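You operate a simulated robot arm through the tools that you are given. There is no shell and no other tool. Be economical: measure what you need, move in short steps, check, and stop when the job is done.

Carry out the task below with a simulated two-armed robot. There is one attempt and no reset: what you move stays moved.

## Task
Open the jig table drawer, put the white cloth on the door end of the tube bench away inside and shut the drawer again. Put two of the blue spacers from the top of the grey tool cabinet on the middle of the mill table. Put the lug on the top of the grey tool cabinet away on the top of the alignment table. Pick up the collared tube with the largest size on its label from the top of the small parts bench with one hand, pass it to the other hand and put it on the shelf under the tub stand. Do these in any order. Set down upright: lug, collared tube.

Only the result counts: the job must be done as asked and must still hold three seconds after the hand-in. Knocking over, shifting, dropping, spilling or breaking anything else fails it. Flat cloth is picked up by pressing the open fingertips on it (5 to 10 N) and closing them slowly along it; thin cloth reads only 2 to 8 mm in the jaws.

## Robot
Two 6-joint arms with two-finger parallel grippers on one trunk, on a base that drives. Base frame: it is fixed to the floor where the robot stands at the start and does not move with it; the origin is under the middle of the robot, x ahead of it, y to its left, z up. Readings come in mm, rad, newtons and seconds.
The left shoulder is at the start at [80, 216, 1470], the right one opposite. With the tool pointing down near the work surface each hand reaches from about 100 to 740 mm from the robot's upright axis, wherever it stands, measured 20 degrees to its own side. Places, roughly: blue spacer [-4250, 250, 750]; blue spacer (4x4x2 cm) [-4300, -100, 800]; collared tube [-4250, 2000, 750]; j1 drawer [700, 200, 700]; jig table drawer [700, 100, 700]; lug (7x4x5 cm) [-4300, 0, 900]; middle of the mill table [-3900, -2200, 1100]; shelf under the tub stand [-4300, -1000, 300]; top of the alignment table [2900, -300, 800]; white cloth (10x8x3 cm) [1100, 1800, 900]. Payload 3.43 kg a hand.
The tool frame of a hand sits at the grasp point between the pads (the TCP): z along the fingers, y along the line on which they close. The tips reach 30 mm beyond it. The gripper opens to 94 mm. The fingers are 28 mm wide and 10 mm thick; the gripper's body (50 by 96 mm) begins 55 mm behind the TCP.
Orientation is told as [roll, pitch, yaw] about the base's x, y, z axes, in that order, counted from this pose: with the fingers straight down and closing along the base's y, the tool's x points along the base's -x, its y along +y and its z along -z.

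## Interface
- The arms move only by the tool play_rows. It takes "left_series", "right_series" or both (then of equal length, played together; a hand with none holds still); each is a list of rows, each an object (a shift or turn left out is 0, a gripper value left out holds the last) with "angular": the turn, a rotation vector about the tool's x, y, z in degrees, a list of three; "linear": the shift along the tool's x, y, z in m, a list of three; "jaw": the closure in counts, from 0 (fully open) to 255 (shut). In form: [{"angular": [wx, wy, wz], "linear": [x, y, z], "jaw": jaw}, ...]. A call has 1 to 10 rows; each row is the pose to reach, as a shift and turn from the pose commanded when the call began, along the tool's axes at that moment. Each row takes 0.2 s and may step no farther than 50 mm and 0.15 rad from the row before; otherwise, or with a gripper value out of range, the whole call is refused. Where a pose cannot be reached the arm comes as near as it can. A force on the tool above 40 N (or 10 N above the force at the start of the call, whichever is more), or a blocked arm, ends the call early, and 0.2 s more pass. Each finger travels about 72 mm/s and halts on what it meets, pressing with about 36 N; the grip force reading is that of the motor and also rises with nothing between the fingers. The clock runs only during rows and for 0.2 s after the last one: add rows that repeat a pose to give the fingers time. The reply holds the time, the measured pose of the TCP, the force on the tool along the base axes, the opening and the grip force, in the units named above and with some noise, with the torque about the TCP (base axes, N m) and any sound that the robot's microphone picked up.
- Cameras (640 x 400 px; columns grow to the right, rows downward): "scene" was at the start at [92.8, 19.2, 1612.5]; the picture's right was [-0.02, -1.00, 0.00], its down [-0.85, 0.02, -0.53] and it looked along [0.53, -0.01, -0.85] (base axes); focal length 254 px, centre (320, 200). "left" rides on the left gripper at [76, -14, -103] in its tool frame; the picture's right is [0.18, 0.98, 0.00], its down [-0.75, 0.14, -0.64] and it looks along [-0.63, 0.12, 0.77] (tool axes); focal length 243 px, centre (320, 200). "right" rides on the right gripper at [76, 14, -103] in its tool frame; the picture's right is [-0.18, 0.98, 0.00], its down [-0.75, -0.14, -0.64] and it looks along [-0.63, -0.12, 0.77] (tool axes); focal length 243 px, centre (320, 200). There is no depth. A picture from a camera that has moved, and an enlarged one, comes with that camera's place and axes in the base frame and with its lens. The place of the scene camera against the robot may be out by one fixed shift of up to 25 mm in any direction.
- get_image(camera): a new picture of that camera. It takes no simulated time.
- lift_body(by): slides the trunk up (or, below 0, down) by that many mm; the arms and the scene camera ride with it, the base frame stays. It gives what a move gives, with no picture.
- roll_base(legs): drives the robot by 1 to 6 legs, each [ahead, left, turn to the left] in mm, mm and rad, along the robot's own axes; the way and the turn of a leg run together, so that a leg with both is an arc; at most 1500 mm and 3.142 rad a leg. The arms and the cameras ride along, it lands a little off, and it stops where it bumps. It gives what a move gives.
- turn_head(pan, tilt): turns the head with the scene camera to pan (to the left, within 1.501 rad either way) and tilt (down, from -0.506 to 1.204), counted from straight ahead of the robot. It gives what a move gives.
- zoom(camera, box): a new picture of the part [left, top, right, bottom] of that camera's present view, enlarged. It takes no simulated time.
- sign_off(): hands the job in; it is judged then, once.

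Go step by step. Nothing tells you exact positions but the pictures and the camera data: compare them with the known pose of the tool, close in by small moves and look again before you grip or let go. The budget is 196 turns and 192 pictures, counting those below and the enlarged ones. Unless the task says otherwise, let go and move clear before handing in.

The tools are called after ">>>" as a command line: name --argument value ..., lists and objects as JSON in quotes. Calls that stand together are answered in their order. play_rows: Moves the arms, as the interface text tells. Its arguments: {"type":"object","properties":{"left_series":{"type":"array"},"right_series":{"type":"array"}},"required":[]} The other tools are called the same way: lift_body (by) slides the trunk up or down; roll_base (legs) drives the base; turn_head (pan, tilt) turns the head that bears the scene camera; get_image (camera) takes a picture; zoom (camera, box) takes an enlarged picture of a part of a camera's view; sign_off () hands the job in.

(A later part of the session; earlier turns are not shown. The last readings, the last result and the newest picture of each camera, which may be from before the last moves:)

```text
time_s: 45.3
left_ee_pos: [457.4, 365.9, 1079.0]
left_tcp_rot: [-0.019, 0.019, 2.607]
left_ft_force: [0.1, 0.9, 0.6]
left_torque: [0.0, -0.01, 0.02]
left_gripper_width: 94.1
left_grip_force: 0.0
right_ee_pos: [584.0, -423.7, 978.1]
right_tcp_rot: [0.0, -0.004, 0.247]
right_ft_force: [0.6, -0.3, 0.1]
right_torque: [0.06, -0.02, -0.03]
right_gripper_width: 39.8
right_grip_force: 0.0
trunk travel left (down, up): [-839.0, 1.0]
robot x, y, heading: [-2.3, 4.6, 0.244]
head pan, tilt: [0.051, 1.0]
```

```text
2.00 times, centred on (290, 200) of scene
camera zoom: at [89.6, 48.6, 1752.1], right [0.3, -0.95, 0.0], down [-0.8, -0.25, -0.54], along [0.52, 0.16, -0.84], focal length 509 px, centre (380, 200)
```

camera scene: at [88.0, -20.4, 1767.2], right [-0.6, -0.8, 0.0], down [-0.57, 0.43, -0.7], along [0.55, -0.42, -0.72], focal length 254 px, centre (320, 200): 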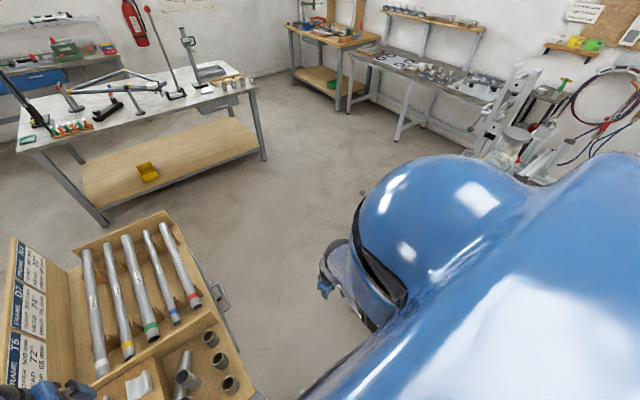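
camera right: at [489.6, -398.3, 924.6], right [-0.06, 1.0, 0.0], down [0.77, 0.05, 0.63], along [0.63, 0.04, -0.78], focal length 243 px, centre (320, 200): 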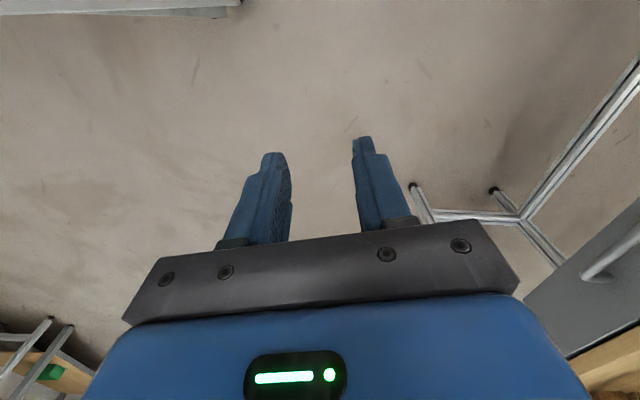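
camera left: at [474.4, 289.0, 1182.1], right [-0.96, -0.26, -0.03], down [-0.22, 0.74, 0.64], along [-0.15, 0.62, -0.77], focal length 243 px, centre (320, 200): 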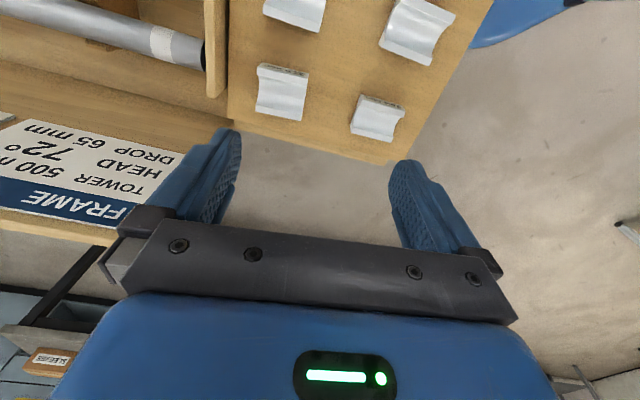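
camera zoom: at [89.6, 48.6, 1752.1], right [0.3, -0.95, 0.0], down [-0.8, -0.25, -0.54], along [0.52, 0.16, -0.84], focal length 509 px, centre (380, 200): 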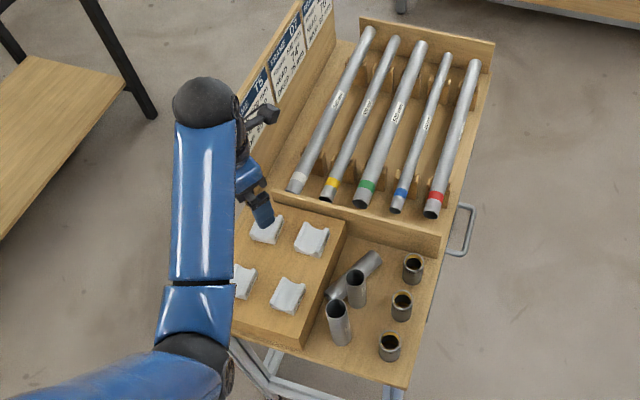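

The layout is clear: grid of tubes at x≈350/434/518 (fallen one belongs at ≈(518,186)). I'll bring the left hand above the fallen tube and look.

>>> play_rows --left_series '[{"linear": [0.02, 0.018, 0]}, {"linear": [0.045, 0.04, 0]}, {"linear": [0.07, 0.063, 0.01]}, {"linear": [0.09, 0.083, 0.03]}, {"linear": [0.11, 0.1, 0.05]}, {"linear": [0.13, 0.118, 0.07]}, {"linear": [0.13, 0.118, 0.1]}, {"linear": [0.13, 0.118, 0.1]}]'

>>> get_image --camera "left"

>>> zoom --camera "scene" --box '[220, 140, 380, 300]'

```text
time_s: 47.1
left_ee_pos: [510.3, 200.0, 980.3]
left_tcp_rot: [-0.017, 0.021, 2.607]
left_ft_force: [0.5, -0.8, -0.2]
left_torque: [0.01, 0.03, -0.02]
left_gripper_width: 94.1
left_grip_force: 0.0
right_ee_pos: [584.0, -423.0, 977.8]
right_tcp_rot: [-0.003, -0.004, 0.247]
right_ft_force: [0.9, -0.3, 0.0]
right_torque: [-0.01, -0.01, -0.02]
right_gripper_width: 40.2
right_grip_force: 0.0
trunk travel left (down, up): [-839.0, 1.0]
robot x, y, heading: [-2.5, -2.9, 0.25]
head pan, tilt: [0.051, 1.0]
```

```text
164 pictures are left
camera left: at [580.1, 171.6, 1084.0], right [-0.34, -0.94, -0.01], down [-0.74, 0.26, 0.62], along [-0.58, 0.22, -0.78], focal length 243 px, centre (320, 200)
```

left: 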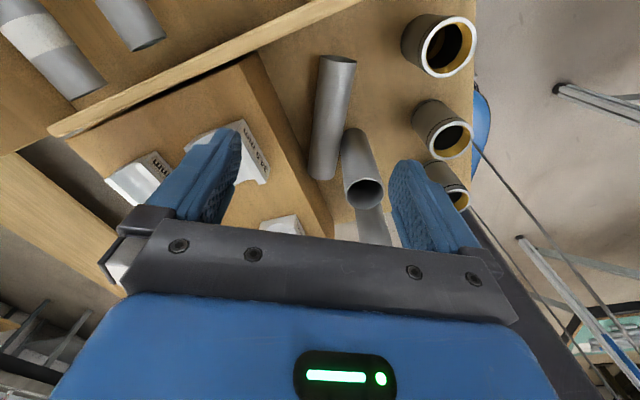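

```text
2.50 times, centred on (300, 220) of scene
camera zoom: at [89.3, 49.2, 1752.1], right [0.3, -0.95, 0.0], down [-0.8, -0.25, -0.54], along [0.52, 0.16, -0.84], focal length 636 px, centre (370, 150)
```

zoom: 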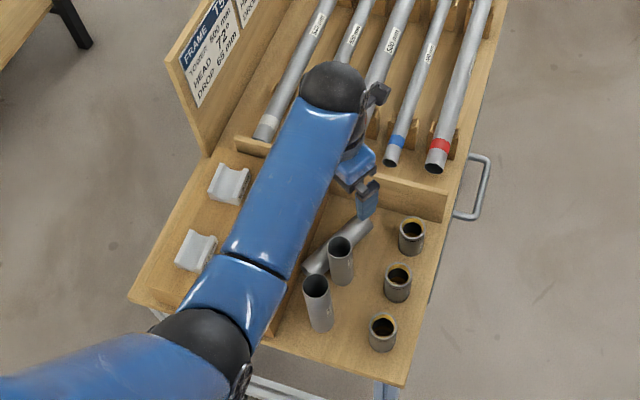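

The lying tube spans roughly (535,173)–(410,233), with the standing tube touching it. I'll grip near its +x end: align and descend partway.

>>> play_rows --left_series '[{"linear": [-0.002, 0.014, 0.0], "angular": [0, 0, -4.8], "jaw": 92}, {"linear": [-0.002, 0.014, 0.03], "angular": [0, 0, -4.8]}, {"linear": [-0.002, 0.014, 0.06], "angular": [0, 0, -4.8]}, {"linear": [-0.002, 0.014, 0.09], "angular": [0, 0, -4.8]}, {"linear": [-0.002, 0.014, 0.11], "angular": [0, 0, -4.8]}, {"linear": [-0.002, 0.014, 0.11], "angular": [0, 0, -4.8]}]'

>>> get_image --camera "left"

```text
time_s: 48.5
left_ee_pos: [506.0, 188.2, 870.1]
left_tcp_rot: [-0.015, 0.02, 2.692]
left_ft_force: [-0.1, 0.0, -0.5]
left_torque: [-0.02, -0.03, 0.02]
left_gripper_width: 59.7
left_grip_force: 0.0
right_ee_pos: [584.5, -423.8, 976.9]
right_tcp_rot: [0.001, -0.007, 0.249]
right_ft_force: [0.9, -0.4, -0.2]
right_torque: [0.0, -0.01, 0.0]
right_gripper_width: 40.1
right_grip_force: 0.0
trunk travel left (down, up): [-839.0, 1.0]
robot x, y, heading: [2.6, -0.6, 0.251]
head pan, tilt: [0.051, 1.0]
```

```text
162 pictures are left
camera left: at [576.7, 165.9, 974.4], right [-0.26, -0.97, -0.01], down [-0.76, 0.2, 0.62], along [-0.6, 0.17, -0.78], focal length 243 px, centre (320, 200)
```

left: 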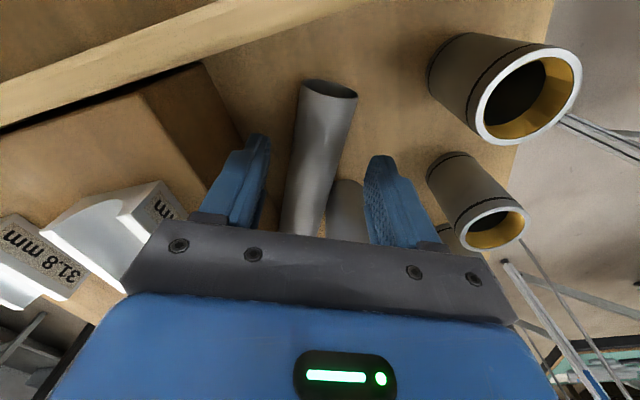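

Alignment is good. Descend to z≈816 and close on the tube.

>>> play_rows --left_series '[{"linear": [0, 0, 0.03]}, {"linear": [0, 0, 0.054]}, {"linear": [0, 0, 0.054]}, {"linear": [0, 0, 0.054], "jaw": 180}, {"linear": [0, 0, 0.054], "jaw": 255}, {"linear": [0, 0, 0.054]}, {"linear": [0, 0, 0.054]}]'

>>> get_image --camera "left"

```text
time_s: 48.9
left_ee_pos: [517.1, 188.3, 848.2]
left_tcp_rot: [-0.027, 0.039, 2.693]
left_ft_force: [0.0, 0.8, -0.7]
left_torque: [0.01, 0.01, -0.05]
left_gripper_width: 59.8
left_grip_force: 0.1
right_ee_pos: [583.9, -424.0, 976.3]
right_tcp_rot: [-0.001, -0.005, 0.248]
right_ft_force: [0.2, 0.0, 0.7]
right_torque: [-0.01, -0.01, 0.0]
right_gripper_width: 40.2
right_grip_force: 0.1
trunk travel left (down, up): [-839.0, 1.0]
robot x, y, heading: [0.7, -1.5, 0.253]
head pan, tilt: [0.051, 1.0]
stopped in row 2 (left hand): the force on the tool passed its limit at 67 N (the readings are from after the stop); the commanded pose is now the measured one
```

```text
161 pictures are left
camera left: at [586.1, 166.1, 953.8], right [-0.26, -0.97, -0.02], down [-0.77, 0.2, 0.61], along [-0.58, 0.17, -0.79], focal length 243 px, centre (320, 200)
```

left: 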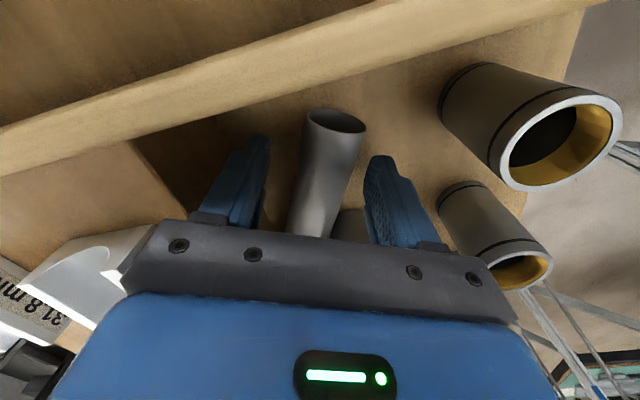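

Something blocked the descent. Let me look from the scene camera before going on.

>>> zoom --camera "scene" --box '[240, 160, 360, 280]'

>>> get_image --camera "right"

```text
3.33 times, centred on (300, 220) of scene
camera zoom: at [88.0, 47.9, 1751.9], right [0.3, -0.95, 0.0], down [-0.8, -0.25, -0.54], along [0.52, 0.16, -0.84], focal length 848 px, centre (387, 133)
```

zoom: 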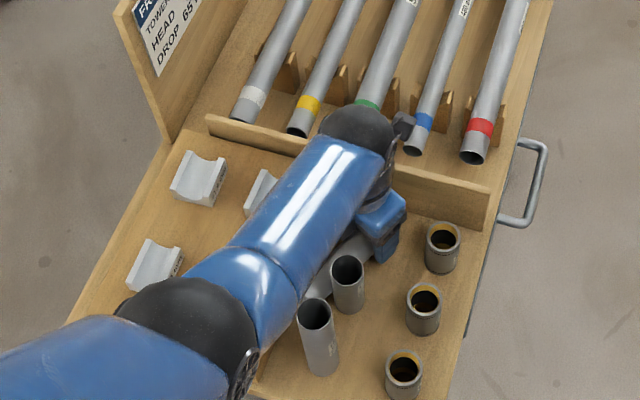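

```text
159 pictures are left
camera right: at [506.3, -428.2, 1080.1], right [-0.06, 1.0, 0.0], down [0.76, 0.05, 0.65], along [0.65, 0.04, -0.76], focal length 243 px, centre (320, 200)
```

right: 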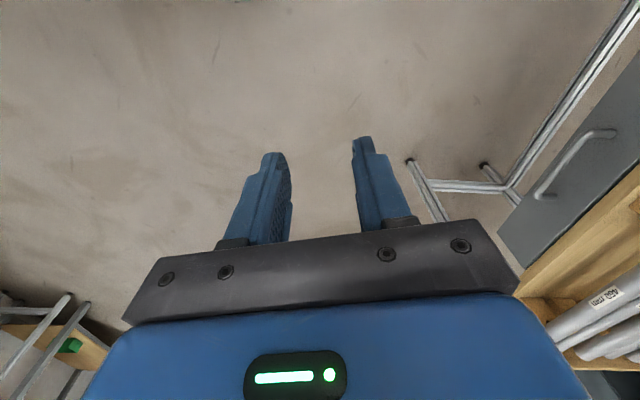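

The likely culprit is the wrist camera housing above the rack tubes. I'll go up and turn the hand 180° so the camera is on the other side.

>>> play_rows --left_series '[{"linear": [0, 0, -0.04]}, {"linear": [0, 0, -0.08]}, {"linear": [0, 0, -0.12]}, {"linear": [0, 0, -0.12], "angular": [0, 0, 8.5]}, {"linear": [0, 0, -0.12], "angular": [0, 0, 17]}, {"linear": [0, 0, -0.12], "angular": [0, 0, 25.5]}, {"linear": [0, 0, -0.12], "angular": [0, 0, 34]}, {"linear": [0, 0, -0.12], "angular": [0, 0, 42.5]}, {"linear": [0, 0, -0.12], "angular": [0, 0, 51]}, {"linear": [0, 0, -0.12], "angular": [0, 0, 59.5]}]'

>>> play_rows --left_series '[{"angular": [0, 0, 8.5]}, {"angular": [0, 0, 17]}, {"angular": [0, 0, 25.5]}, {"angular": [0, 0, 34]}, {"angular": [0, 0, 42.5]}, {"angular": [0, 0, 51]}, {"angular": [0, 0, 59.5]}, {"angular": [0, 0, 68]}, {"angular": [0, 0, 76.5]}, {"angular": [0, 0, 85]}]'

>>> play_rows --left_series '[{"angular": [0, 0, 8.5]}, {"angular": [0, 0, 17]}, {"angular": [0, 0, 25.5]}, {"angular": [0, 0, 34]}, {"angular": [0, 0, 36.5]}]'

>>> get_image --camera "left"

```text
time_s: 51.1
left_ee_pos: [512.7, 187.2, 967.8]
left_tcp_rot: [-0.046, -0.001, 1.653]
left_ft_force: [-0.6, 0.2, 0.1]
left_torque: [-0.03, -0.02, -0.03]
left_gripper_width: 60.3
left_grip_force: 0.1
right_ee_pos: [584.9, -423.6, 977.6]
right_tcp_rot: [-0.001, -0.006, 0.248]
right_ft_force: [-0.9, -0.3, 0.7]
right_torque: [0.01, -0.01, 0.03]
right_gripper_width: 40.1
right_grip_force: 0.0
trunk travel left (down, up): [-839.0, 1.0]
robot x, y, heading: [2.3, -3.7, 0.253]
head pan, tilt: [0.051, 1.0]
```

```text
time_s: 53.3
left_ee_pos: [513.4, 187.2, 968.6]
left_tcp_rot: [-0.003, -0.047, 0.168]
left_ft_force: [-0.1, 0.3, 1.0]
left_torque: [0.01, 0.01, -0.01]
left_gripper_width: 59.8
left_grip_force: 0.1
right_ee_pos: [585.4, -421.9, 977.2]
right_tcp_rot: [0.0, -0.004, 0.248]
right_ft_force: [0.6, -0.9, -0.5]
right_torque: [0.03, 0.02, 0.0]
right_gripper_width: 40.5
right_grip_force: 0.1
trunk travel left (down, up): [-839.0, 1.0]
robot x, y, heading: [-0.2, -0.4, 0.252]
head pan, tilt: [0.051, 1.0]
```

```text
time_s: 54.5
left_ee_pos: [513.6, 187.2, 968.9]
left_tcp_rot: [0.024, -0.042, -0.471]
left_ft_force: [1.3, -0.3, 0.9]
left_torque: [0.01, -0.03, 0.01]
left_gripper_width: 60.3
left_grip_force: 0.1
right_ee_pos: [585.2, -423.6, 977.5]
right_tcp_rot: [0.0, -0.004, 0.247]
right_ft_force: [0.3, 1.1, -0.2]
right_torque: [-0.01, 0.03, -0.04]
right_gripper_width: 40.0
right_grip_force: 0.0
trunk travel left (down, up): [-839.0, 1.0]
robot x, y, heading: [-5.7, -1.2, 0.253]
head pan, tilt: [0.051, 1.0]
```

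```text
158 pictures are left
camera left: at [433.2, 207.4, 1067.2], right [0.28, 0.96, 0.02], down [0.71, -0.22, 0.67], along [0.65, -0.18, -0.74], focal length 243 px, centre (320, 200)
```

left: 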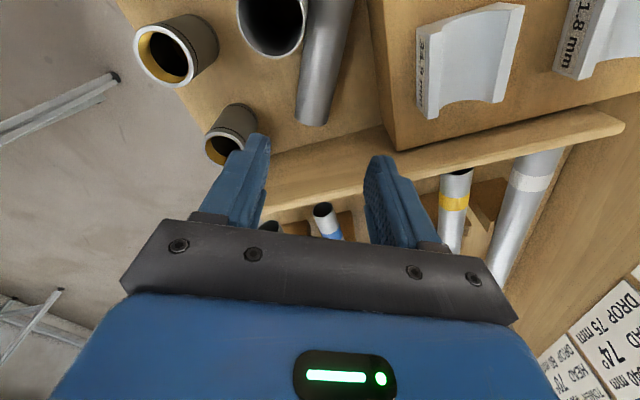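

Now the camera is on the robot side. Correct the small tilt, align and descend in small steps.

>>> play_rows --left_series '[{"linear": [0.007, -0.003, 0.0], "angular": [2.3, 1.5, 0]}, {"linear": [0.007, -0.003, 0.04], "angular": [2.3, 1.5, 0]}, {"linear": [0.007, -0.003, 0.08], "angular": [2.3, 1.5, 0]}, {"linear": [0.007, -0.003, 0.11], "angular": [2.3, 1.5, 0]}, {"linear": [0.007, -0.003, 0.125], "angular": [2.3, 1.5, 0]}, {"linear": [0.007, -0.003, 0.14], "angular": [2.3, 1.5, 0]}]'

>>> get_image --camera "left"

```text
time_s: 55.9
left_ee_pos: [512.3, 190.4, 830.4]
left_tcp_rot: [-0.012, -0.015, -0.466]
left_ft_force: [0.0, 1.9, 7.6]
left_torque: [0.37, -0.05, 0.06]
left_gripper_width: 60.4
left_grip_force: 0.4
right_ee_pos: [582.8, -423.3, 980.1]
right_tcp_rot: [0.001, -0.008, 0.248]
right_ft_force: [0.0, 0.0, -0.9]
right_torque: [-0.04, -0.03, 0.0]
right_gripper_width: 40.3
right_grip_force: 0.0
trunk travel left (down, up): [-839.0, 1.0]
robot x, y, heading: [-5.0, -2.0, 0.249]
head pan, tilt: [0.051, 1.0]
```

```text
157 pictures are left
camera left: at [435.8, 211.5, 931.7], right [0.28, 0.96, -0.01], down [0.73, -0.2, 0.65], along [0.62, -0.19, -0.76], focal length 243 px, centre (320, 200)
```

left: 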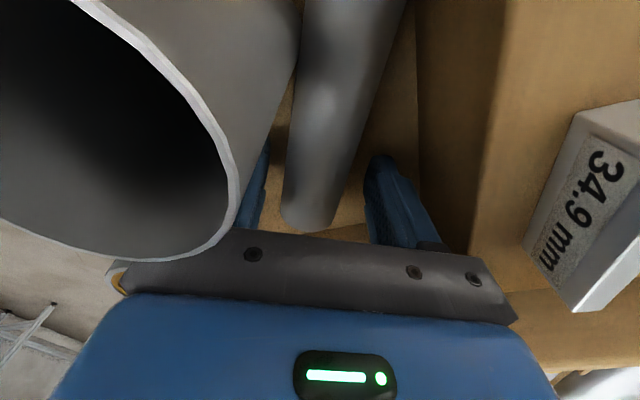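

The gripper body is just brushing the standing tube. Back up, shift 14 mm toward the free end, and descend again.

>>> play_rows --left_series '[{"linear": [-0.002, 0, -0.03]}, {"linear": [-0.01, 0, -0.05]}, {"linear": [-0.014, -0.002, -0.05]}, {"linear": [-0.014, -0.002, -0.02]}, {"linear": [-0.014, -0.002, 0.0]}]'

>>> get_image --camera "left"

>>> zoom --camera "scene" --box '[240, 160, 360, 280]'

```text
time_s: 57.1
left_ee_pos: [520.9, 181.6, 831.5]
left_tcp_rot: [-0.013, -0.012, -0.466]
left_ft_force: [-0.9, 0.5, 1.3]
left_torque: [-0.01, -0.01, 0.01]
left_gripper_width: 60.0
left_grip_force: 0.1
left hand out of reach, approached as far as the arm can: row 5
right_ee_pos: [586.0, -423.7, 976.7]
right_tcp_rot: [0.0, -0.004, 0.249]
right_ft_force: [0.4, 0.9, -0.8]
right_torque: [-0.01, 0.0, -0.02]
right_gripper_width: 40.0
right_grip_force: 0.0
trunk travel left (down, up): [-839.0, 1.0]
robot x, y, heading: [-0.8, -2.5, 0.255]
head pan, tilt: [0.051, 1.0]
```

```text
156 pictures are left
camera left: at [444.0, 204.0, 932.6], right [0.28, 0.96, -0.02], down [0.73, -0.2, 0.65], along [0.62, -0.19, -0.76], focal length 243 px, centre (320, 200)
```

left: 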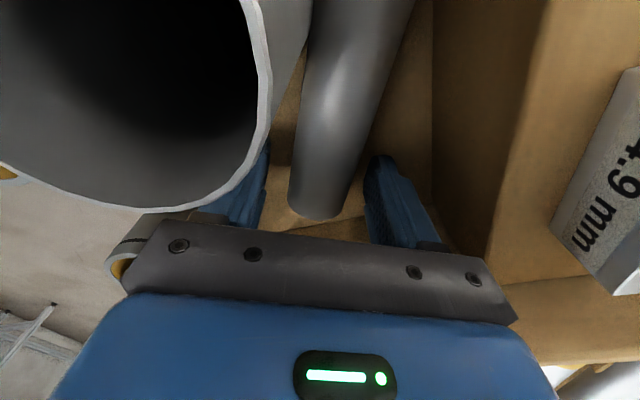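

```text
3.33 times, centred on (300, 220) of scene
camera zoom: at [91.2, 48.6, 1752.0], right [0.3, -0.95, 0.0], down [-0.8, -0.25, -0.54], along [0.51, 0.16, -0.84], focal length 848 px, centre (387, 133)
```

zoom: 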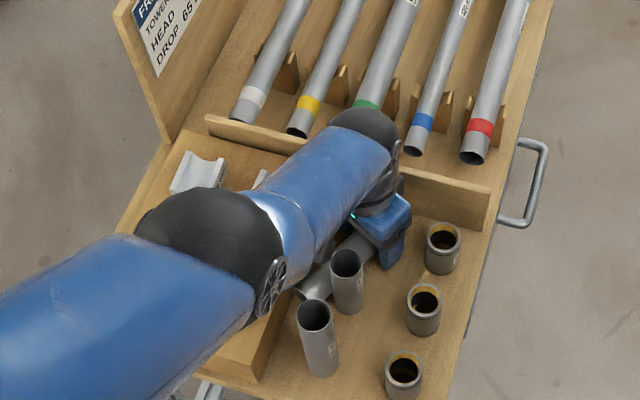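

The arm is at its stretch limit, so I'll use the trunk for the final descent, then close.

>>> lift_body --by -15

>>> play_rows --left_series '[{"jaw": 150}, {"jaw": 200}, {"jaw": 255}, {}, {}, {}]'

```text
time_s: 57.5
left_ee_pos: [518.4, 183.6, 829.8]
left_tcp_rot: [-0.01, -0.012, -0.467]
left_ft_force: [-10.0, 1.6, 18.2]
left_torque: [0.75, 0.21, 0.28]
left_gripper_width: 58.9
left_grip_force: 0.0
right_ee_pos: [582.5, -424.5, 973.7]
right_tcp_rot: [0.001, -0.007, 0.249]
right_ft_force: [0.8, -1.1, 0.8]
right_torque: [0.03, 0.01, 0.02]
right_gripper_width: 40.0
right_grip_force: 0.1
trunk travel left (down, up): [-834.0, 6.0]
robot x, y, heading: [0.7, -0.8, 0.251]
head pan, tilt: [0.051, 1.0]
stopped: the force on the tool passed its limit at 51 N (the readings are from after the stop); the commanded pose is now the measured one
```

```text
time_s: 58.9
left_ee_pos: [522.8, 181.7, 829.7]
left_tcp_rot: [-0.011, -0.015, -0.468]
left_ft_force: [4.4, 5.6, 17.8]
left_torque: [0.39, -0.36, -0.05]
left_gripper_width: 32.9
left_grip_force: 36.3
right_ee_pos: [583.9, -422.4, 972.7]
right_tcp_rot: [0.0, -0.007, 0.249]
right_ft_force: [0.0, 0.4, 0.3]
right_torque: [0.01, -0.03, 0.0]
right_gripper_width: 40.2
right_grip_force: 0.1
trunk travel left (down, up): [-834.0, 6.0]
robot x, y, heading: [1.1, 1.1, 0.25]
head pan, tilt: [0.051, 1.0]
```

Contact was the table itself: table z ≈ 800. The tube is gripped (33 mm). Lift it.

>>> play_rows --left_series '[{"linear": [0, 0, -0.02]}, {"linear": [0, 0, -0.05]}, {"linear": [0, 0, -0.08]}, {"linear": [0, 0, -0.11]}, {"linear": [0, 0, -0.14]}, {"linear": [0, 0, -0.14]}]'

>>> get_image --camera "left"

```text
time_s: 60.3
left_ee_pos: [520.4, 184.9, 968.5]
left_tcp_rot: [-0.012, -0.012, -0.465]
left_ft_force: [-0.7, 0.2, -1.0]
left_torque: [-0.02, -0.05, 0.01]
left_gripper_width: 33.2
left_grip_force: 36.4
right_ee_pos: [586.2, -423.4, 971.9]
right_tcp_rot: [0.0, -0.005, 0.247]
right_ft_force: [0.0, -0.5, -0.6]
right_torque: [-0.02, -0.03, 0.01]
right_gripper_width: 40.1
right_grip_force: 0.0
trunk travel left (down, up): [-834.0, 6.0]
robot x, y, heading: [0.6, -1.7, 0.242]
head pan, tilt: [0.051, 1.0]
```

```text
154 pictures are left
camera left: at [444.4, 207.0, 1070.6], right [0.28, 0.96, -0.01], down [0.73, -0.2, 0.65], along [0.62, -0.19, -0.76], focal length 243 px, centre (320, 200)
```

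left: 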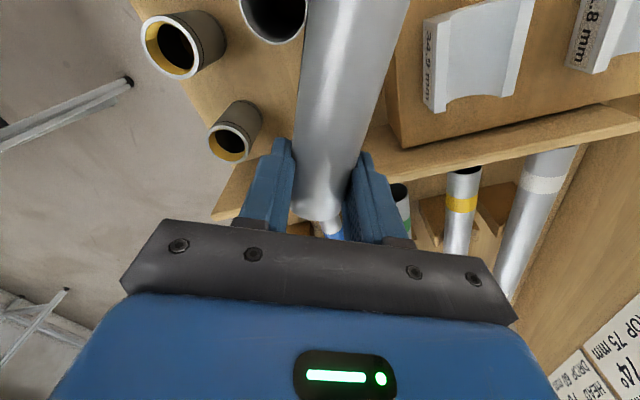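

The fallen tube is held horizontally, top end toward the robot. Plan: hand it to the right hand (45° grip), which can then set it upright. First reposition the left hand.

>>> play_rows --left_series '[{"linear": [0, 0, -0.03]}, {"linear": [0.02, -0.007, -0.042], "angular": [0, 0, -8]}, {"linear": [0.04, -0.014, -0.042], "angular": [0, 0, -16]}, {"linear": [0.06, -0.02, -0.042], "angular": [0, 0, -24]}, {"linear": [0.072, -0.024, -0.042], "angular": [0, 0, -32]}, {"linear": [0.072, -0.024, -0.042], "angular": [0, 0, -40]}, {"linear": [0.072, -0.024, -0.042], "angular": [0, 0, -48]}, {"linear": [0.072, -0.024, -0.042], "angular": [0, 0, -56]}, {"linear": [0.072, -0.024, -0.042], "angular": [0, 0, -64]}, {"linear": [0.072, -0.024, -0.042], "angular": [0, 0, -72]}]' --right_series '[{"angular": [0, 0, -5], "jaw": 92}, {"angular": [0, 0, -10]}, {"angular": [0, 0, -15]}, {"angular": [0, 0, -20]}, {"angular": [0, 0, -25]}, {"angular": [0, 0, -30]}, {"angular": [0, 0, -35]}, {"angular": [0, 0, -40]}, {"angular": [0, 0, -45]}, {"angular": [0, 0, -45]}]'

```text
time_s: 62.5
left_ee_pos: [445.9, 197.5, 1009.8]
left_tcp_rot: [-0.016, 0.006, 0.791]
left_ft_force: [-0.8, -0.6, -1.8]
left_torque: [0.08, -0.07, 0.02]
left_gripper_width: 33.2
left_grip_force: 35.8
right_ee_pos: [585.8, -422.8, 971.7]
right_tcp_rot: [-0.004, -0.005, 1.034]
right_ft_force: [0.2, 0.4, 0.3]
right_torque: [0.0, 0.01, 0.01]
right_gripper_width: 60.2
right_grip_force: 0.1
trunk travel left (down, up): [-834.0, 6.0]
robot x, y, heading: [2.2, -1.7, 0.255]
head pan, tilt: [0.051, 1.0]
```

Continue: left to its exchange pose further forward, right hand to a place behind-right of it.

>>> play_rows --left_series '[{"linear": [-0.01, -0.006, 0], "angular": [0, 0, -3]}, {"linear": [-0.02, -0.012, 0], "angular": [0, 0, -6]}, {"linear": [-0.03, -0.018, 0], "angular": [0, 0, -9]}, {"linear": [-0.04, -0.024, 0], "angular": [0, 0, -12]}, {"linear": [-0.05, -0.03, 0], "angular": [0, 0, -14]}, {"linear": [-0.06, -0.036, 0], "angular": [0, 0, -14]}, {"linear": [-0.07, -0.043, 0], "angular": [0, 0, -14]}, {"linear": [-0.08, -0.05, 0], "angular": [0, 0, -14]}, {"linear": [-0.092, -0.057, 0], "angular": [0, 0, -14]}]' --right_series '[{"linear": [-0.019, 0.04, 0]}, {"linear": [-0.038, 0.08, 0]}, {"linear": [-0.057, 0.12, 0]}, {"linear": [-0.076, 0.16, 0]}, {"linear": [-0.095, 0.2, 0]}, {"linear": [-0.114, 0.24, 0]}, {"linear": [-0.133, 0.28, 0]}, {"linear": [-0.152, 0.32, 0]}, {"linear": [-0.172, 0.36, 0]}]'

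>>> get_image --camera "scene"

```text
time_s: 64.5
left_ee_pos: [551.7, 222.2, 1010.8]
left_tcp_rot: [-0.012, 0.012, 1.035]
left_ft_force: [0.4, 0.7, -2.5]
left_torque: [0.06, -0.04, -0.01]
left_gripper_width: 33.0
left_grip_force: 36.5
right_ee_pos: [363.5, -89.4, 972.1]
right_tcp_rot: [-0.006, -0.004, 1.034]
right_ft_force: [-0.7, 0.2, 0.0]
right_torque: [-0.01, 0.01, -0.02]
right_gripper_width: 60.1
right_grip_force: 0.1
trunk travel left (down, up): [-834.0, 6.0]
robot x, y, heading: [2.4, 0.2, 0.256]
head pan, tilt: [0.051, 1.0]
```

```text
153 pictures are left
camera scene: at [89.7, 49.8, 1746.9], right [0.3, -0.95, 0.0], down [-0.8, -0.25, -0.54], along [0.52, 0.16, -0.84], focal length 254 px, centre (320, 200)
```

scene: 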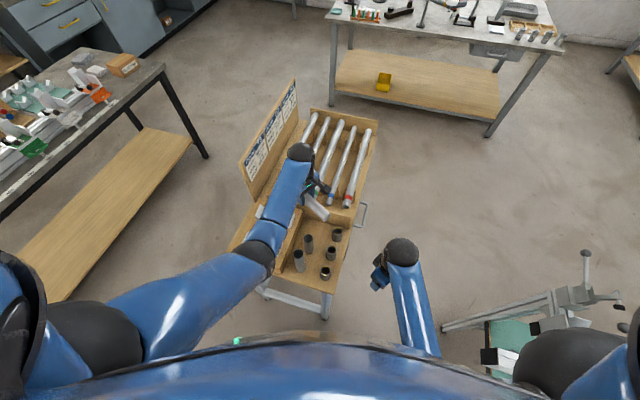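

Pitch the right hand to 45° about its wrist to the pre-grasp pose and look.

>>> play_rows --right_series '[{"linear": [-0.0445, 0, -0.003], "angular": [0, -8, 0]}, {"linear": [-0.088, 0, -0.0124], "angular": [0, -16, 0]}, {"linear": [-0.13, 0, -0.0277], "angular": [0, -24, 0]}, {"linear": [-0.1696, 0, -0.0486], "angular": [0, -32, 0]}, {"linear": [-0.2057, 0, -0.0749], "angular": [0, -40, 0]}, {"linear": [-0.2263, 0, -0.0937], "angular": [0, -45, 0]}]'

>>> get_image --camera "right"

>>> get_image --camera "left"

>>> zoom --camera "scene" --box '[240, 120, 440, 280]'

```text
time_s: 65.9
left_ee_pos: [550.5, 221.9, 1010.8]
left_tcp_rot: [-0.012, 0.013, 1.034]
left_ft_force: [-0.3, 0.0, -0.7]
left_torque: [0.05, -0.02, -0.03]
left_gripper_width: 33.3
left_grip_force: 36.2
right_ee_pos: [478.6, 105.9, 1065.0]
right_tcp_rot: [-0.005, -0.789, 1.039]
right_ft_force: [-0.7, -0.4, 0.2]
right_torque: [0.01, 0.01, -0.01]
right_gripper_width: 59.8
right_grip_force: 0.0
trunk travel left (down, up): [-834.0, 6.0]
robot x, y, heading: [3.9, 1.0, 0.257]
head pan, tilt: [0.051, 1.0]
```

```text
152 pictures are left
camera right: at [402.4, 4.2, 1084.0], right [-0.78, 0.61, 0.13], down [0.16, -0.01, 0.99], along [0.61, 0.79, -0.09], focal length 243 px, centre (320, 200)
```

right: 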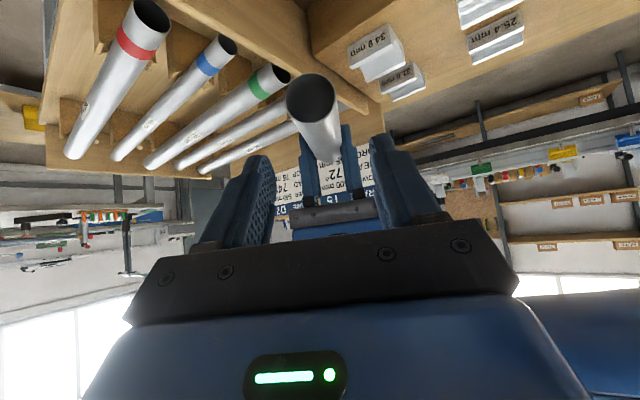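

```text
151 pictures are left
camera left: at [522.7, 150.3, 1113.9], right [-0.94, 0.34, -0.01], down [0.26, 0.73, 0.63], along [0.23, 0.59, -0.78], focal length 243 px, centre (320, 200)
```

left: 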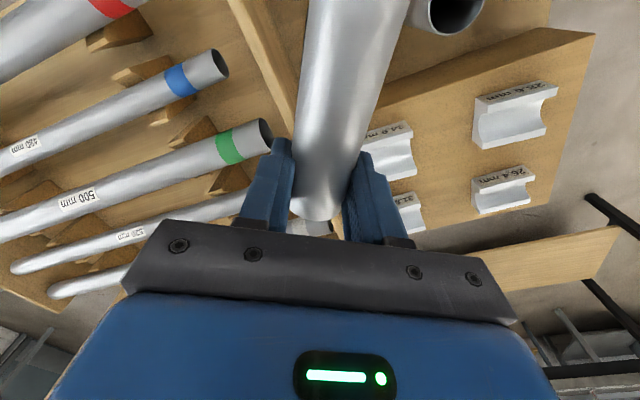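

```text
2.50 times, centred on (340, 200) of scene
camera zoom: at [90.2, 49.7, 1746.8], right [0.3, -0.95, 0.0], down [-0.8, -0.25, -0.54], along [0.52, 0.16, -0.84], focal length 636 px, centre (270, 200)
```

zoom: 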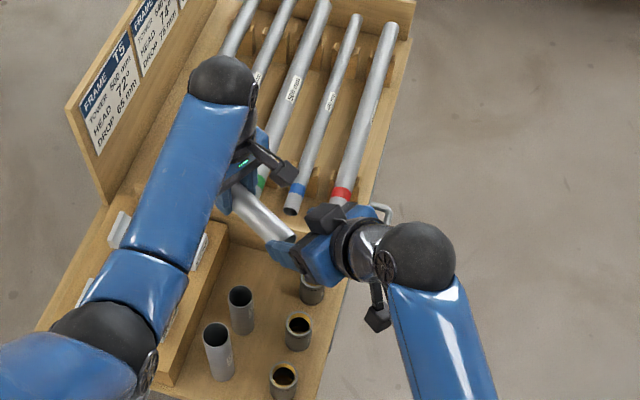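

The top end is ~102 mm from the left TCP. Advance the right hand 95 mm along its fingers and close.

>>> play_rows --right_series '[{"linear": [0.0, -0.003, 0.03]}, {"linear": [0.001, -0.003, 0.065]}, {"linear": [0.001, -0.003, 0.095]}, {"linear": [0.001, -0.003, 0.095]}]'

>>> get_image --camera "right"

```text
time_s: 66.9
left_ee_pos: [549.9, 222.1, 1011.5]
left_tcp_rot: [-0.014, 0.011, 1.036]
left_ft_force: [-0.3, 0.3, -1.7]
left_torque: [0.09, -0.02, 0.03]
left_gripper_width: 33.3
left_grip_force: 36.8
right_ee_pos: [515.1, 159.0, 998.5]
right_tcp_rot: [-0.008, -0.79, 1.038]
right_ft_force: [0.0, 0.4, -0.2]
right_torque: [0.0, -0.02, 0.01]
right_gripper_width: 60.1
right_grip_force: 0.0
trunk travel left (down, up): [-834.0, 6.0]
robot x, y, heading: [-3.1, 1.1, 0.257]
head pan, tilt: [0.051, 1.0]
```

```text
149 pictures are left
camera right: at [438.8, 58.4, 1017.0], right [-0.78, 0.61, 0.13], down [0.16, -0.01, 0.99], along [0.61, 0.79, -0.09], focal length 243 px, centre (320, 200)
```

right: 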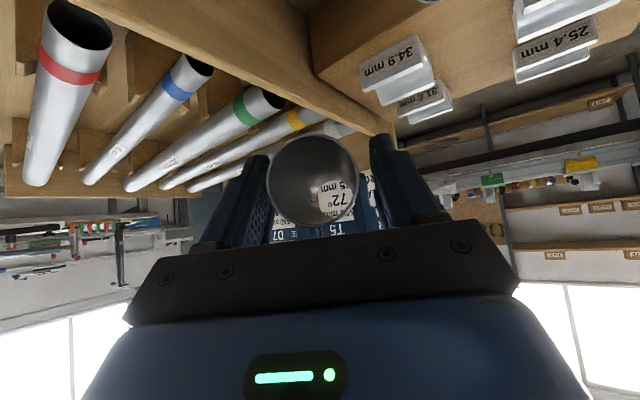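

The tube is between the right fingers. Close the right, then release the left after checking.

>>> play_rows --right_series '[{"jaw": 150}, {"jaw": 200}, {"jaw": 255}, {}, {}, {}]'

```text
time_s: 68.3
left_ee_pos: [551.8, 222.2, 1011.5]
left_tcp_rot: [-0.015, 0.009, 1.034]
left_ft_force: [11.8, -7.0, -6.3]
left_torque: [0.08, -0.16, 0.69]
left_gripper_width: 33.4
left_grip_force: 35.2
right_ee_pos: [515.3, 160.8, 997.3]
right_tcp_rot: [-0.007, -0.79, 1.038]
right_ft_force: [-12.7, 7.2, 3.7]
right_torque: [0.12, -0.17, 0.32]
right_gripper_width: 37.8
right_grip_force: 36.3
trunk travel left (down, up): [-834.0, 6.0]
robot x, y, heading: [-2.0, 3.2, 0.252]
head pan, tilt: [0.051, 1.0]
```

Both hold it. Release the left and retreat it upward.

>>> play_rows --left_series '[{"jaw": 120}, {"jaw": 60}, {}, {"linear": [0, 0, -0.02]}, {"linear": [0, 0, -0.05]}, {"linear": [-0.01, 0, -0.08]}, {"linear": [-0.02, 0, -0.09]}]'

>>> get_image --camera "right"

```text
time_s: 69.9
left_ee_pos: [561.6, 242.6, 1100.0]
left_tcp_rot: [-0.013, 0.012, 1.035]
left_ft_force: [0.5, 0.6, 0.1]
left_torque: [0.0, 0.02, -0.01]
left_gripper_width: 71.8
left_grip_force: 0.0
right_ee_pos: [514.8, 159.8, 997.6]
right_tcp_rot: [-0.006, -0.786, 1.038]
right_ft_force: [-0.2, -0.1, 0.0]
right_torque: [-0.03, 0.0, 0.01]
right_gripper_width: 37.9
right_grip_force: 35.5
trunk travel left (down, up): [-834.0, 6.0]
robot x, y, heading: [-0.4, 0.9, 0.249]
head pan, tilt: [0.051, 1.0]
```

```text
148 pictures are left
camera right: at [439.2, 58.8, 1016.8], right [-0.78, 0.61, 0.13], down [0.16, 0.0, 0.99], along [0.61, 0.79, -0.09], focal length 243 px, centre (320, 200)
```

right: 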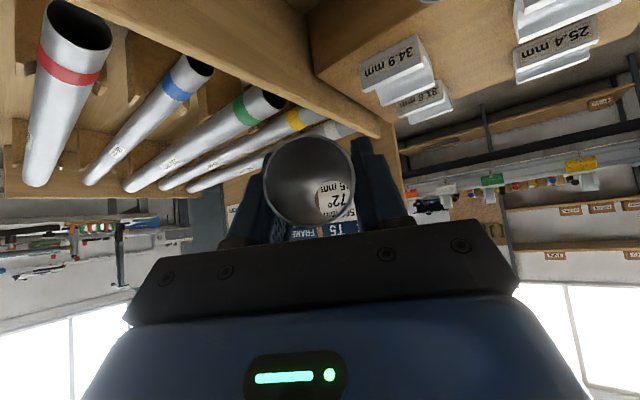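

Right holds the tube. Move the left arm away, and begin rolling the right hand about its finger axis.

>>> play_rows --left_series '[{"linear": [-0.016, 0.03, 0]}, {"linear": [-0.032, 0.06, 0]}, {"linear": [-0.048, 0.09, 0]}, {"linear": [-0.06, 0.12, 0]}, {"linear": [-0.07, 0.14, 0]}, {}, {}, {}, {}, {}]' --right_series '[{"linear": [0, 0, 0]}, {"linear": [0, 0, 0]}, {"angular": [0, 0, 8]}, {"angular": [0, 0, 16]}, {"angular": [0, 0, 24]}, {"angular": [0, 0, 32]}, {"angular": [0, 0, 40]}, {"angular": [0, 0, 48]}, {"angular": [0, 0, 56]}, {"angular": [0, 0, 64]}]'

```text
refused: row 6 steps farther than a row can; nothing moved
```

>>> play_rows --left_series '[{"linear": [-0.016, 0.03, 0]}, {"linear": [-0.032, 0.06, 0]}, {"linear": [-0.048, 0.09, 0]}, {"linear": [-0.06, 0.12, 0]}, {"linear": [-0.07, 0.14, 0]}, {"linear": [-0.07, 0.14, 0]}, {"linear": [-0.07, 0.14, 0]}, {"linear": [-0.07, 0.14, 0]}, {"linear": [-0.07, 0.14, 0]}, {"linear": [-0.07, 0.14, 0]}]' --right_series '[{"linear": [0, 0, 0]}, {"linear": [0, 0, 0]}, {"angular": [0, 0, 8]}, {"angular": [0, 0, 16]}, {"angular": [0, 0, 24]}, {"angular": [0, 0, 32]}, {"angular": [0, 0, 40]}, {"angular": [0, 0, 48]}, {"angular": [0, 0, 56]}, {"angular": [0, 0, 64]}]'

>>> play_rows --right_series '[{"angular": [0, 0, 8]}, {"angular": [0, 0, 16]}, {"angular": [0, 0, 24]}, {"angular": [0, 0, 32]}, {"angular": [0, 0, 40]}, {"angular": [0, 0, 48]}, {"angular": [0, 0, 56]}, {"angular": [0, 0, 64]}, {"angular": [0, 0, 72]}, {"angular": [0, 0, 80]}]'

>>> play_rows --right_series '[{"angular": [0, 0, 8]}, {"angular": [0, 0, 16]}, {"angular": [0, 0, 24]}, {"angular": [0, 0, 32]}, {"angular": [0, 0, 36]}, {"angular": [0, 0, 36]}]'

>>> get_image --camera "scene"

>>> get_image --camera "right"

```text
time_s: 72.1
left_ee_pos: [483.4, 375.2, 1082.7]
left_tcp_rot: [-0.013, 0.012, 1.035]
left_ft_force: [0.0, -0.2, 0.6]
left_torque: [-0.02, 0.0, -0.02]
left_gripper_width: 71.9
left_grip_force: 0.0
left hand out of reach, approached as far as the arm can: row 3, 4, 5, 6, 7, 8, 9, 10
right_ee_pos: [515.9, 160.0, 998.2]
right_tcp_rot: [0.736, -0.317, -0.207]
right_ft_force: [-0.2, 0.5, -0.7]
right_torque: [-0.02, 0.04, 0.02]
right_gripper_width: 37.8
right_grip_force: 35.9
trunk travel left (down, up): [-834.0, 6.0]
robot x, y, heading: [0.2, -1.4, 0.251]
head pan, tilt: [0.051, 1.0]
```

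```text
time_s: 74.3
left_ee_pos: [483.9, 375.1, 1082.1]
left_tcp_rot: [-0.012, 0.011, 1.035]
left_ft_force: [-0.2, 0.4, -0.2]
left_torque: [0.0, 0.0, -0.03]
left_gripper_width: 71.9
left_grip_force: 0.0
right_ee_pos: [516.0, 160.9, 998.1]
right_tcp_rot: [0.535, 0.609, -1.308]
right_ft_force: [0.2, 0.0, 0.3]
right_torque: [-0.01, 0.03, -0.04]
right_gripper_width: 37.7
right_grip_force: 36.3
trunk travel left (down, up): [-834.0, 6.0]
robot x, y, heading: [1.9, -1.3, 0.253]
head pan, tilt: [0.051, 1.0]
```

```text
time_s: 75.7
left_ee_pos: [483.2, 375.7, 1082.5]
left_tcp_rot: [-0.014, 0.012, 1.036]
left_ft_force: [-0.1, -0.6, 0.5]
left_torque: [0.0, -0.01, 0.0]
left_gripper_width: 72.0
left_grip_force: 0.0
right_ee_pos: [515.4, 159.4, 997.9]
right_tcp_rot: [0.005, 0.788, -2.104]
right_ft_force: [0.2, -0.8, 0.2]
right_torque: [0.0, -0.01, 0.02]
right_gripper_width: 37.8
right_grip_force: 36.0
trunk travel left (down, up): [-834.0, 6.0]
robot x, y, heading: [-1.0, -0.8, 0.255]
head pan, tilt: [0.051, 1.0]
```

```text
147 pictures are left
camera scene: at [89.8, 49.3, 1746.9], right [0.3, -0.95, 0.0], down [-0.8, -0.25, -0.54], along [0.52, 0.16, -0.84], focal length 254 px, centre (320, 200)
```

scene: 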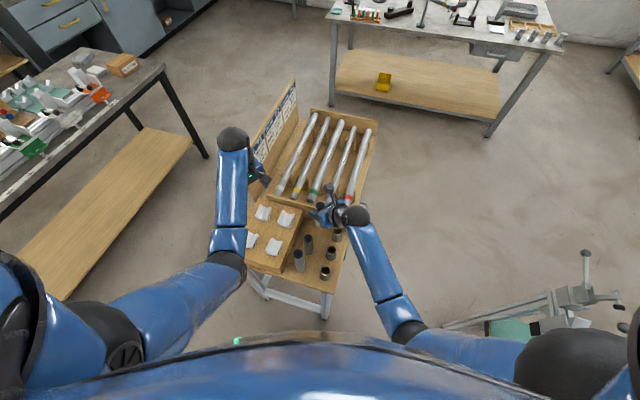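

```text
146 pictures are left
camera right: at [518.5, 136.5, 1125.0], right [0.78, -0.62, -0.13], down [-0.63, -0.78, -0.08], along [-0.05, 0.14, -0.99], focal length 243 px, centre (320, 200)
```

right: 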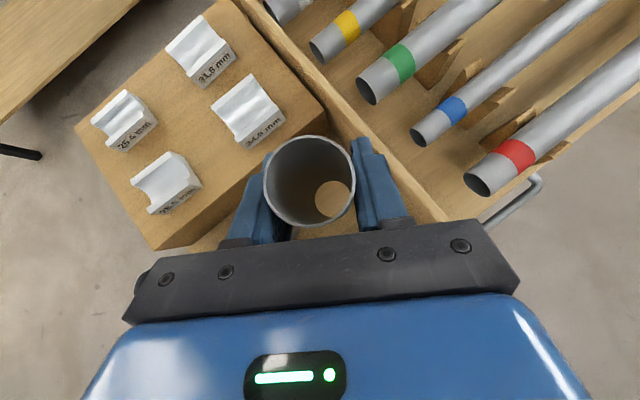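

The tube is now upright in the right hand. Move over its original spot (~(516,182)) and lower most of the way.

>>> play_rows --right_series '[{"linear": [0.013, -0.011, 0.013]}, {"linear": [-0.014, -0.011, 0.04]}, {"linear": [-0.04, -0.011, 0.066]}, {"linear": [-0.04, -0.011, 0.066]}]'

>>> zoom --camera "scene" --box '[250, 170, 380, 300]'

>>> get_image --camera "left"

```text
time_s: 76.7
left_ee_pos: [484.7, 375.6, 1083.1]
left_tcp_rot: [-0.014, 0.011, 1.034]
left_ft_force: [-0.6, -0.5, -0.1]
left_torque: [-0.01, 0.01, -0.01]
left_gripper_width: 71.8
left_grip_force: 0.0
right_ee_pos: [515.9, 182.0, 922.6]
right_tcp_rot: [0.005, 0.789, -2.103]
right_ft_force: [-0.3, 0.2, 0.2]
right_torque: [-0.01, 0.01, -0.01]
right_gripper_width: 37.7
right_grip_force: 35.6
trunk travel left (down, up): [-834.0, 6.0]
robot x, y, heading: [-1.7, 0.4, 0.258]
head pan, tilt: [0.051, 1.0]
```

```text
3.08 times, centred on (315, 235) of scene
camera zoom: at [89.8, 49.5, 1746.9], right [0.3, -0.95, 0.0], down [-0.8, -0.25, -0.54], along [0.52, 0.16, -0.84], focal length 783 px, centre (335, 92)
```

zoom: 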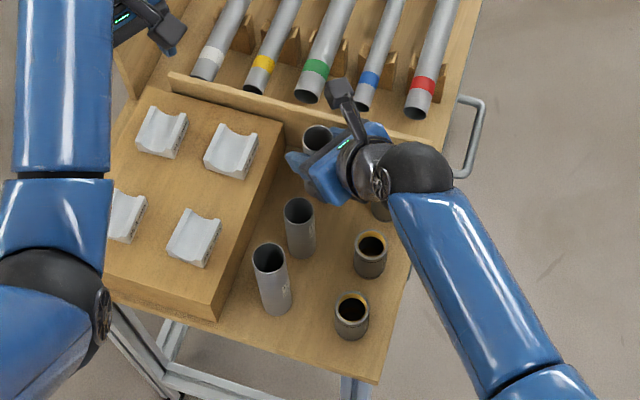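

```text
144 pictures are left
camera left: at [455.3, 303.2, 1185.1], right [-0.94, 0.34, -0.01], down [0.26, 0.73, 0.63], along [0.23, 0.59, -0.77], focal length 243 px, centre (320, 200)
```

left: 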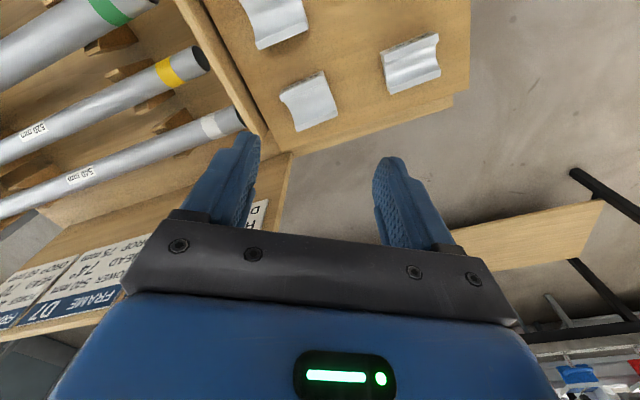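

Measured against the other tubes' grid, the spot should be ≈(520,182). Lower 20 mm with a 4 mm x correction.

>>> play_rows --right_series '[{"linear": [0.001, 0.003, 0.001]}, {"linear": [-0.006, 0.003, 0.008]}, {"linear": [-0.013, 0.003, 0.0155]}, {"linear": [-0.013, 0.003, 0.0155]}]'

>>> zoom --camera "scene" --box '[280, 190, 350, 260]'

```text
time_s: 77.7
left_ee_pos: [484.7, 374.9, 1082.3]
left_tcp_rot: [-0.013, 0.009, 1.034]
left_ft_force: [0.0, 0.0, -0.2]
left_torque: [0.01, 0.03, -0.02]
left_gripper_width: 71.8
left_grip_force: 0.1
right_ee_pos: [520.2, 181.0, 903.5]
right_tcp_rot: [0.006, 0.789, -2.103]
right_ft_force: [-0.5, 0.5, -0.7]
right_torque: [0.0, 0.02, 0.03]
right_gripper_width: 37.9
right_grip_force: 36.2
trunk travel left (down, up): [-834.0, 6.0]
robot x, y, heading: [-3.1, -4.1, 0.253]
head pan, tilt: [0.051, 1.0]
```

```text
5.71 times, centred on (315, 225) of scene
camera zoom: at [89.8, 49.3, 1746.9], right [0.3, -0.95, 0.0], down [-0.8, -0.25, -0.54], along [0.52, 0.16, -0.84], focal length 1454 px, centre (349, 57)
```

zoom: 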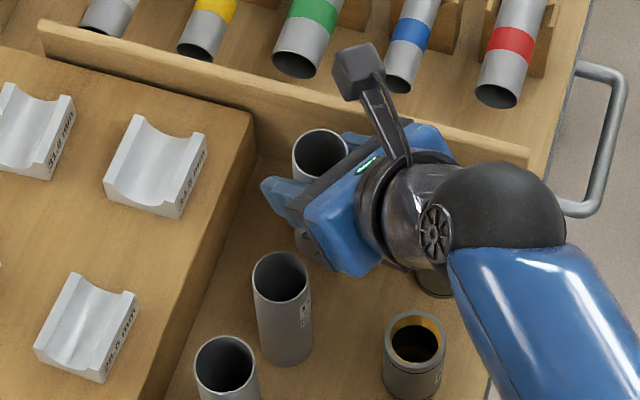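

Looks properly in row. Lower gently to contact in small steps.

>>> play_rows --right_series '[{"linear": [-0.002, 0, 0.002]}, {"linear": [-0.004, 0, 0.004]}, {"linear": [-0.005, 0, 0.005]}]'

```text
time_s: 78.5
left_ee_pos: [484.0, 376.1, 1081.4]
left_tcp_rot: [-0.014, 0.01, 1.036]
left_ft_force: [-0.4, 0.4, 0.4]
left_torque: [0.01, -0.04, -0.02]
left_gripper_width: 72.0
left_grip_force: 0.0
right_ee_pos: [519.6, 181.2, 896.4]
right_tcp_rot: [0.005, 0.789, -2.105]
right_ft_force: [0.1, 0.0, 0.6]
right_torque: [0.0, 0.02, 0.01]
right_gripper_width: 37.8
right_grip_force: 36.0
trunk travel left (down, up): [-834.0, 6.0]
robot x, y, heading: [-2.1, -1.3, 0.25]
head pan, tilt: [0.051, 1.0]
```

>>> play_rows --right_series '[{"linear": [-0.002, 0, 0.002]}, {"linear": [-0.004, 0, 0.004]}]'

```text
time_s: 79.1
left_ee_pos: [482.3, 374.5, 1084.1]
left_tcp_rot: [-0.016, 0.008, 1.034]
left_ft_force: [-0.4, -0.4, 0.2]
left_torque: [-0.01, 0.03, 0.0]
left_gripper_width: 71.9
left_grip_force: 0.1
right_ee_pos: [520.5, 181.9, 893.9]
right_tcp_rot: [0.01, 0.797, -2.101]
right_ft_force: [-1.8, -3.0, 18.8]
right_torque: [-0.42, 0.46, 0.03]
right_gripper_width: 37.7
right_grip_force: 36.1
trunk travel left (down, up): [-834.0, 6.0]
robot x, y, heading: [-3.9, 1.5, 0.255]
head pan, tilt: [0.051, 1.0]
```

Contact at 19 N. Ease off slightly, open, and retreat along the finger axis.

>>> play_rows --right_series '[{"linear": [0.001, 0, -0.001]}, {"linear": [0.001, 0, -0.001], "jaw": 150}, {"linear": [0.001, 0, -0.001], "jaw": 110}, {"linear": [0.001, 0, -0.001], "jaw": 90}, {"linear": [0.001, 0, -0.02]}, {"linear": [0.001, 0, -0.05]}, {"linear": [0.001, 0, -0.09]}, {"linear": [0.001, 0, -0.13]}]'

>>> get_image --camera "right"

>>> zoom --camera "scene" --box '[260, 180, 370, 290]'

```text
time_s: 80.9
left_ee_pos: [483.4, 375.4, 1082.8]
left_tcp_rot: [-0.013, 0.008, 1.035]
left_ft_force: [-0.2, 0.6, 0.4]
left_torque: [0.05, 0.01, -0.02]
left_gripper_width: 71.9
left_grip_force: 0.0
right_ee_pos: [474.1, 101.3, 983.0]
right_tcp_rot: [0.007, 0.787, -2.104]
right_ft_force: [0.7, 0.2, -0.1]
right_torque: [0.0, 0.0, 0.03]
right_gripper_width: 60.9
right_grip_force: 0.1
trunk travel left (down, up): [-834.0, 6.0]
robot x, y, heading: [0.9, 1.6, 0.251]
head pan, tilt: [0.051, 1.0]
```

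```text
142 pictures are left
camera right: at [475.9, 79.1, 1109.6], right [0.78, -0.61, -0.13], down [-0.63, -0.78, -0.08], along [-0.05, 0.14, -0.99], focal length 243 px, centre (320, 200)
```

right: 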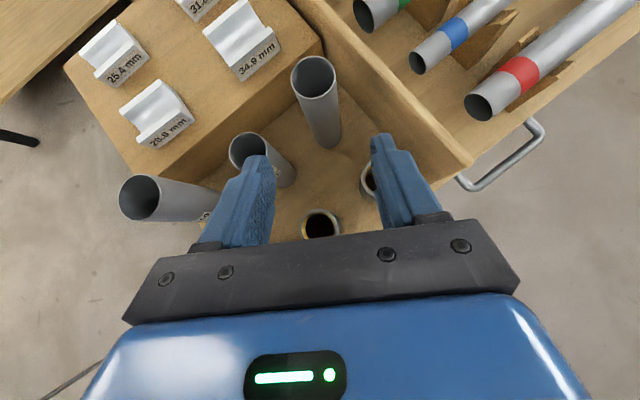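

```text
3.64 times, centred on (315, 235) of scene
camera zoom: at [88.5, 48.3, 1747.0], right [0.3, -0.95, 0.0], down [-0.8, -0.25, -0.54], along [0.52, 0.16, -0.84], focal length 925 px, centre (338, 73)
```

zoom: 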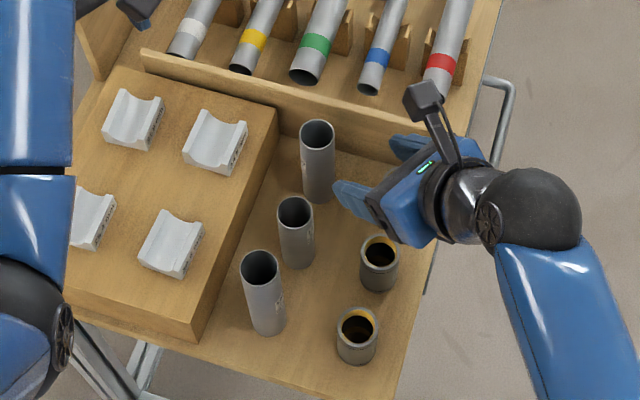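

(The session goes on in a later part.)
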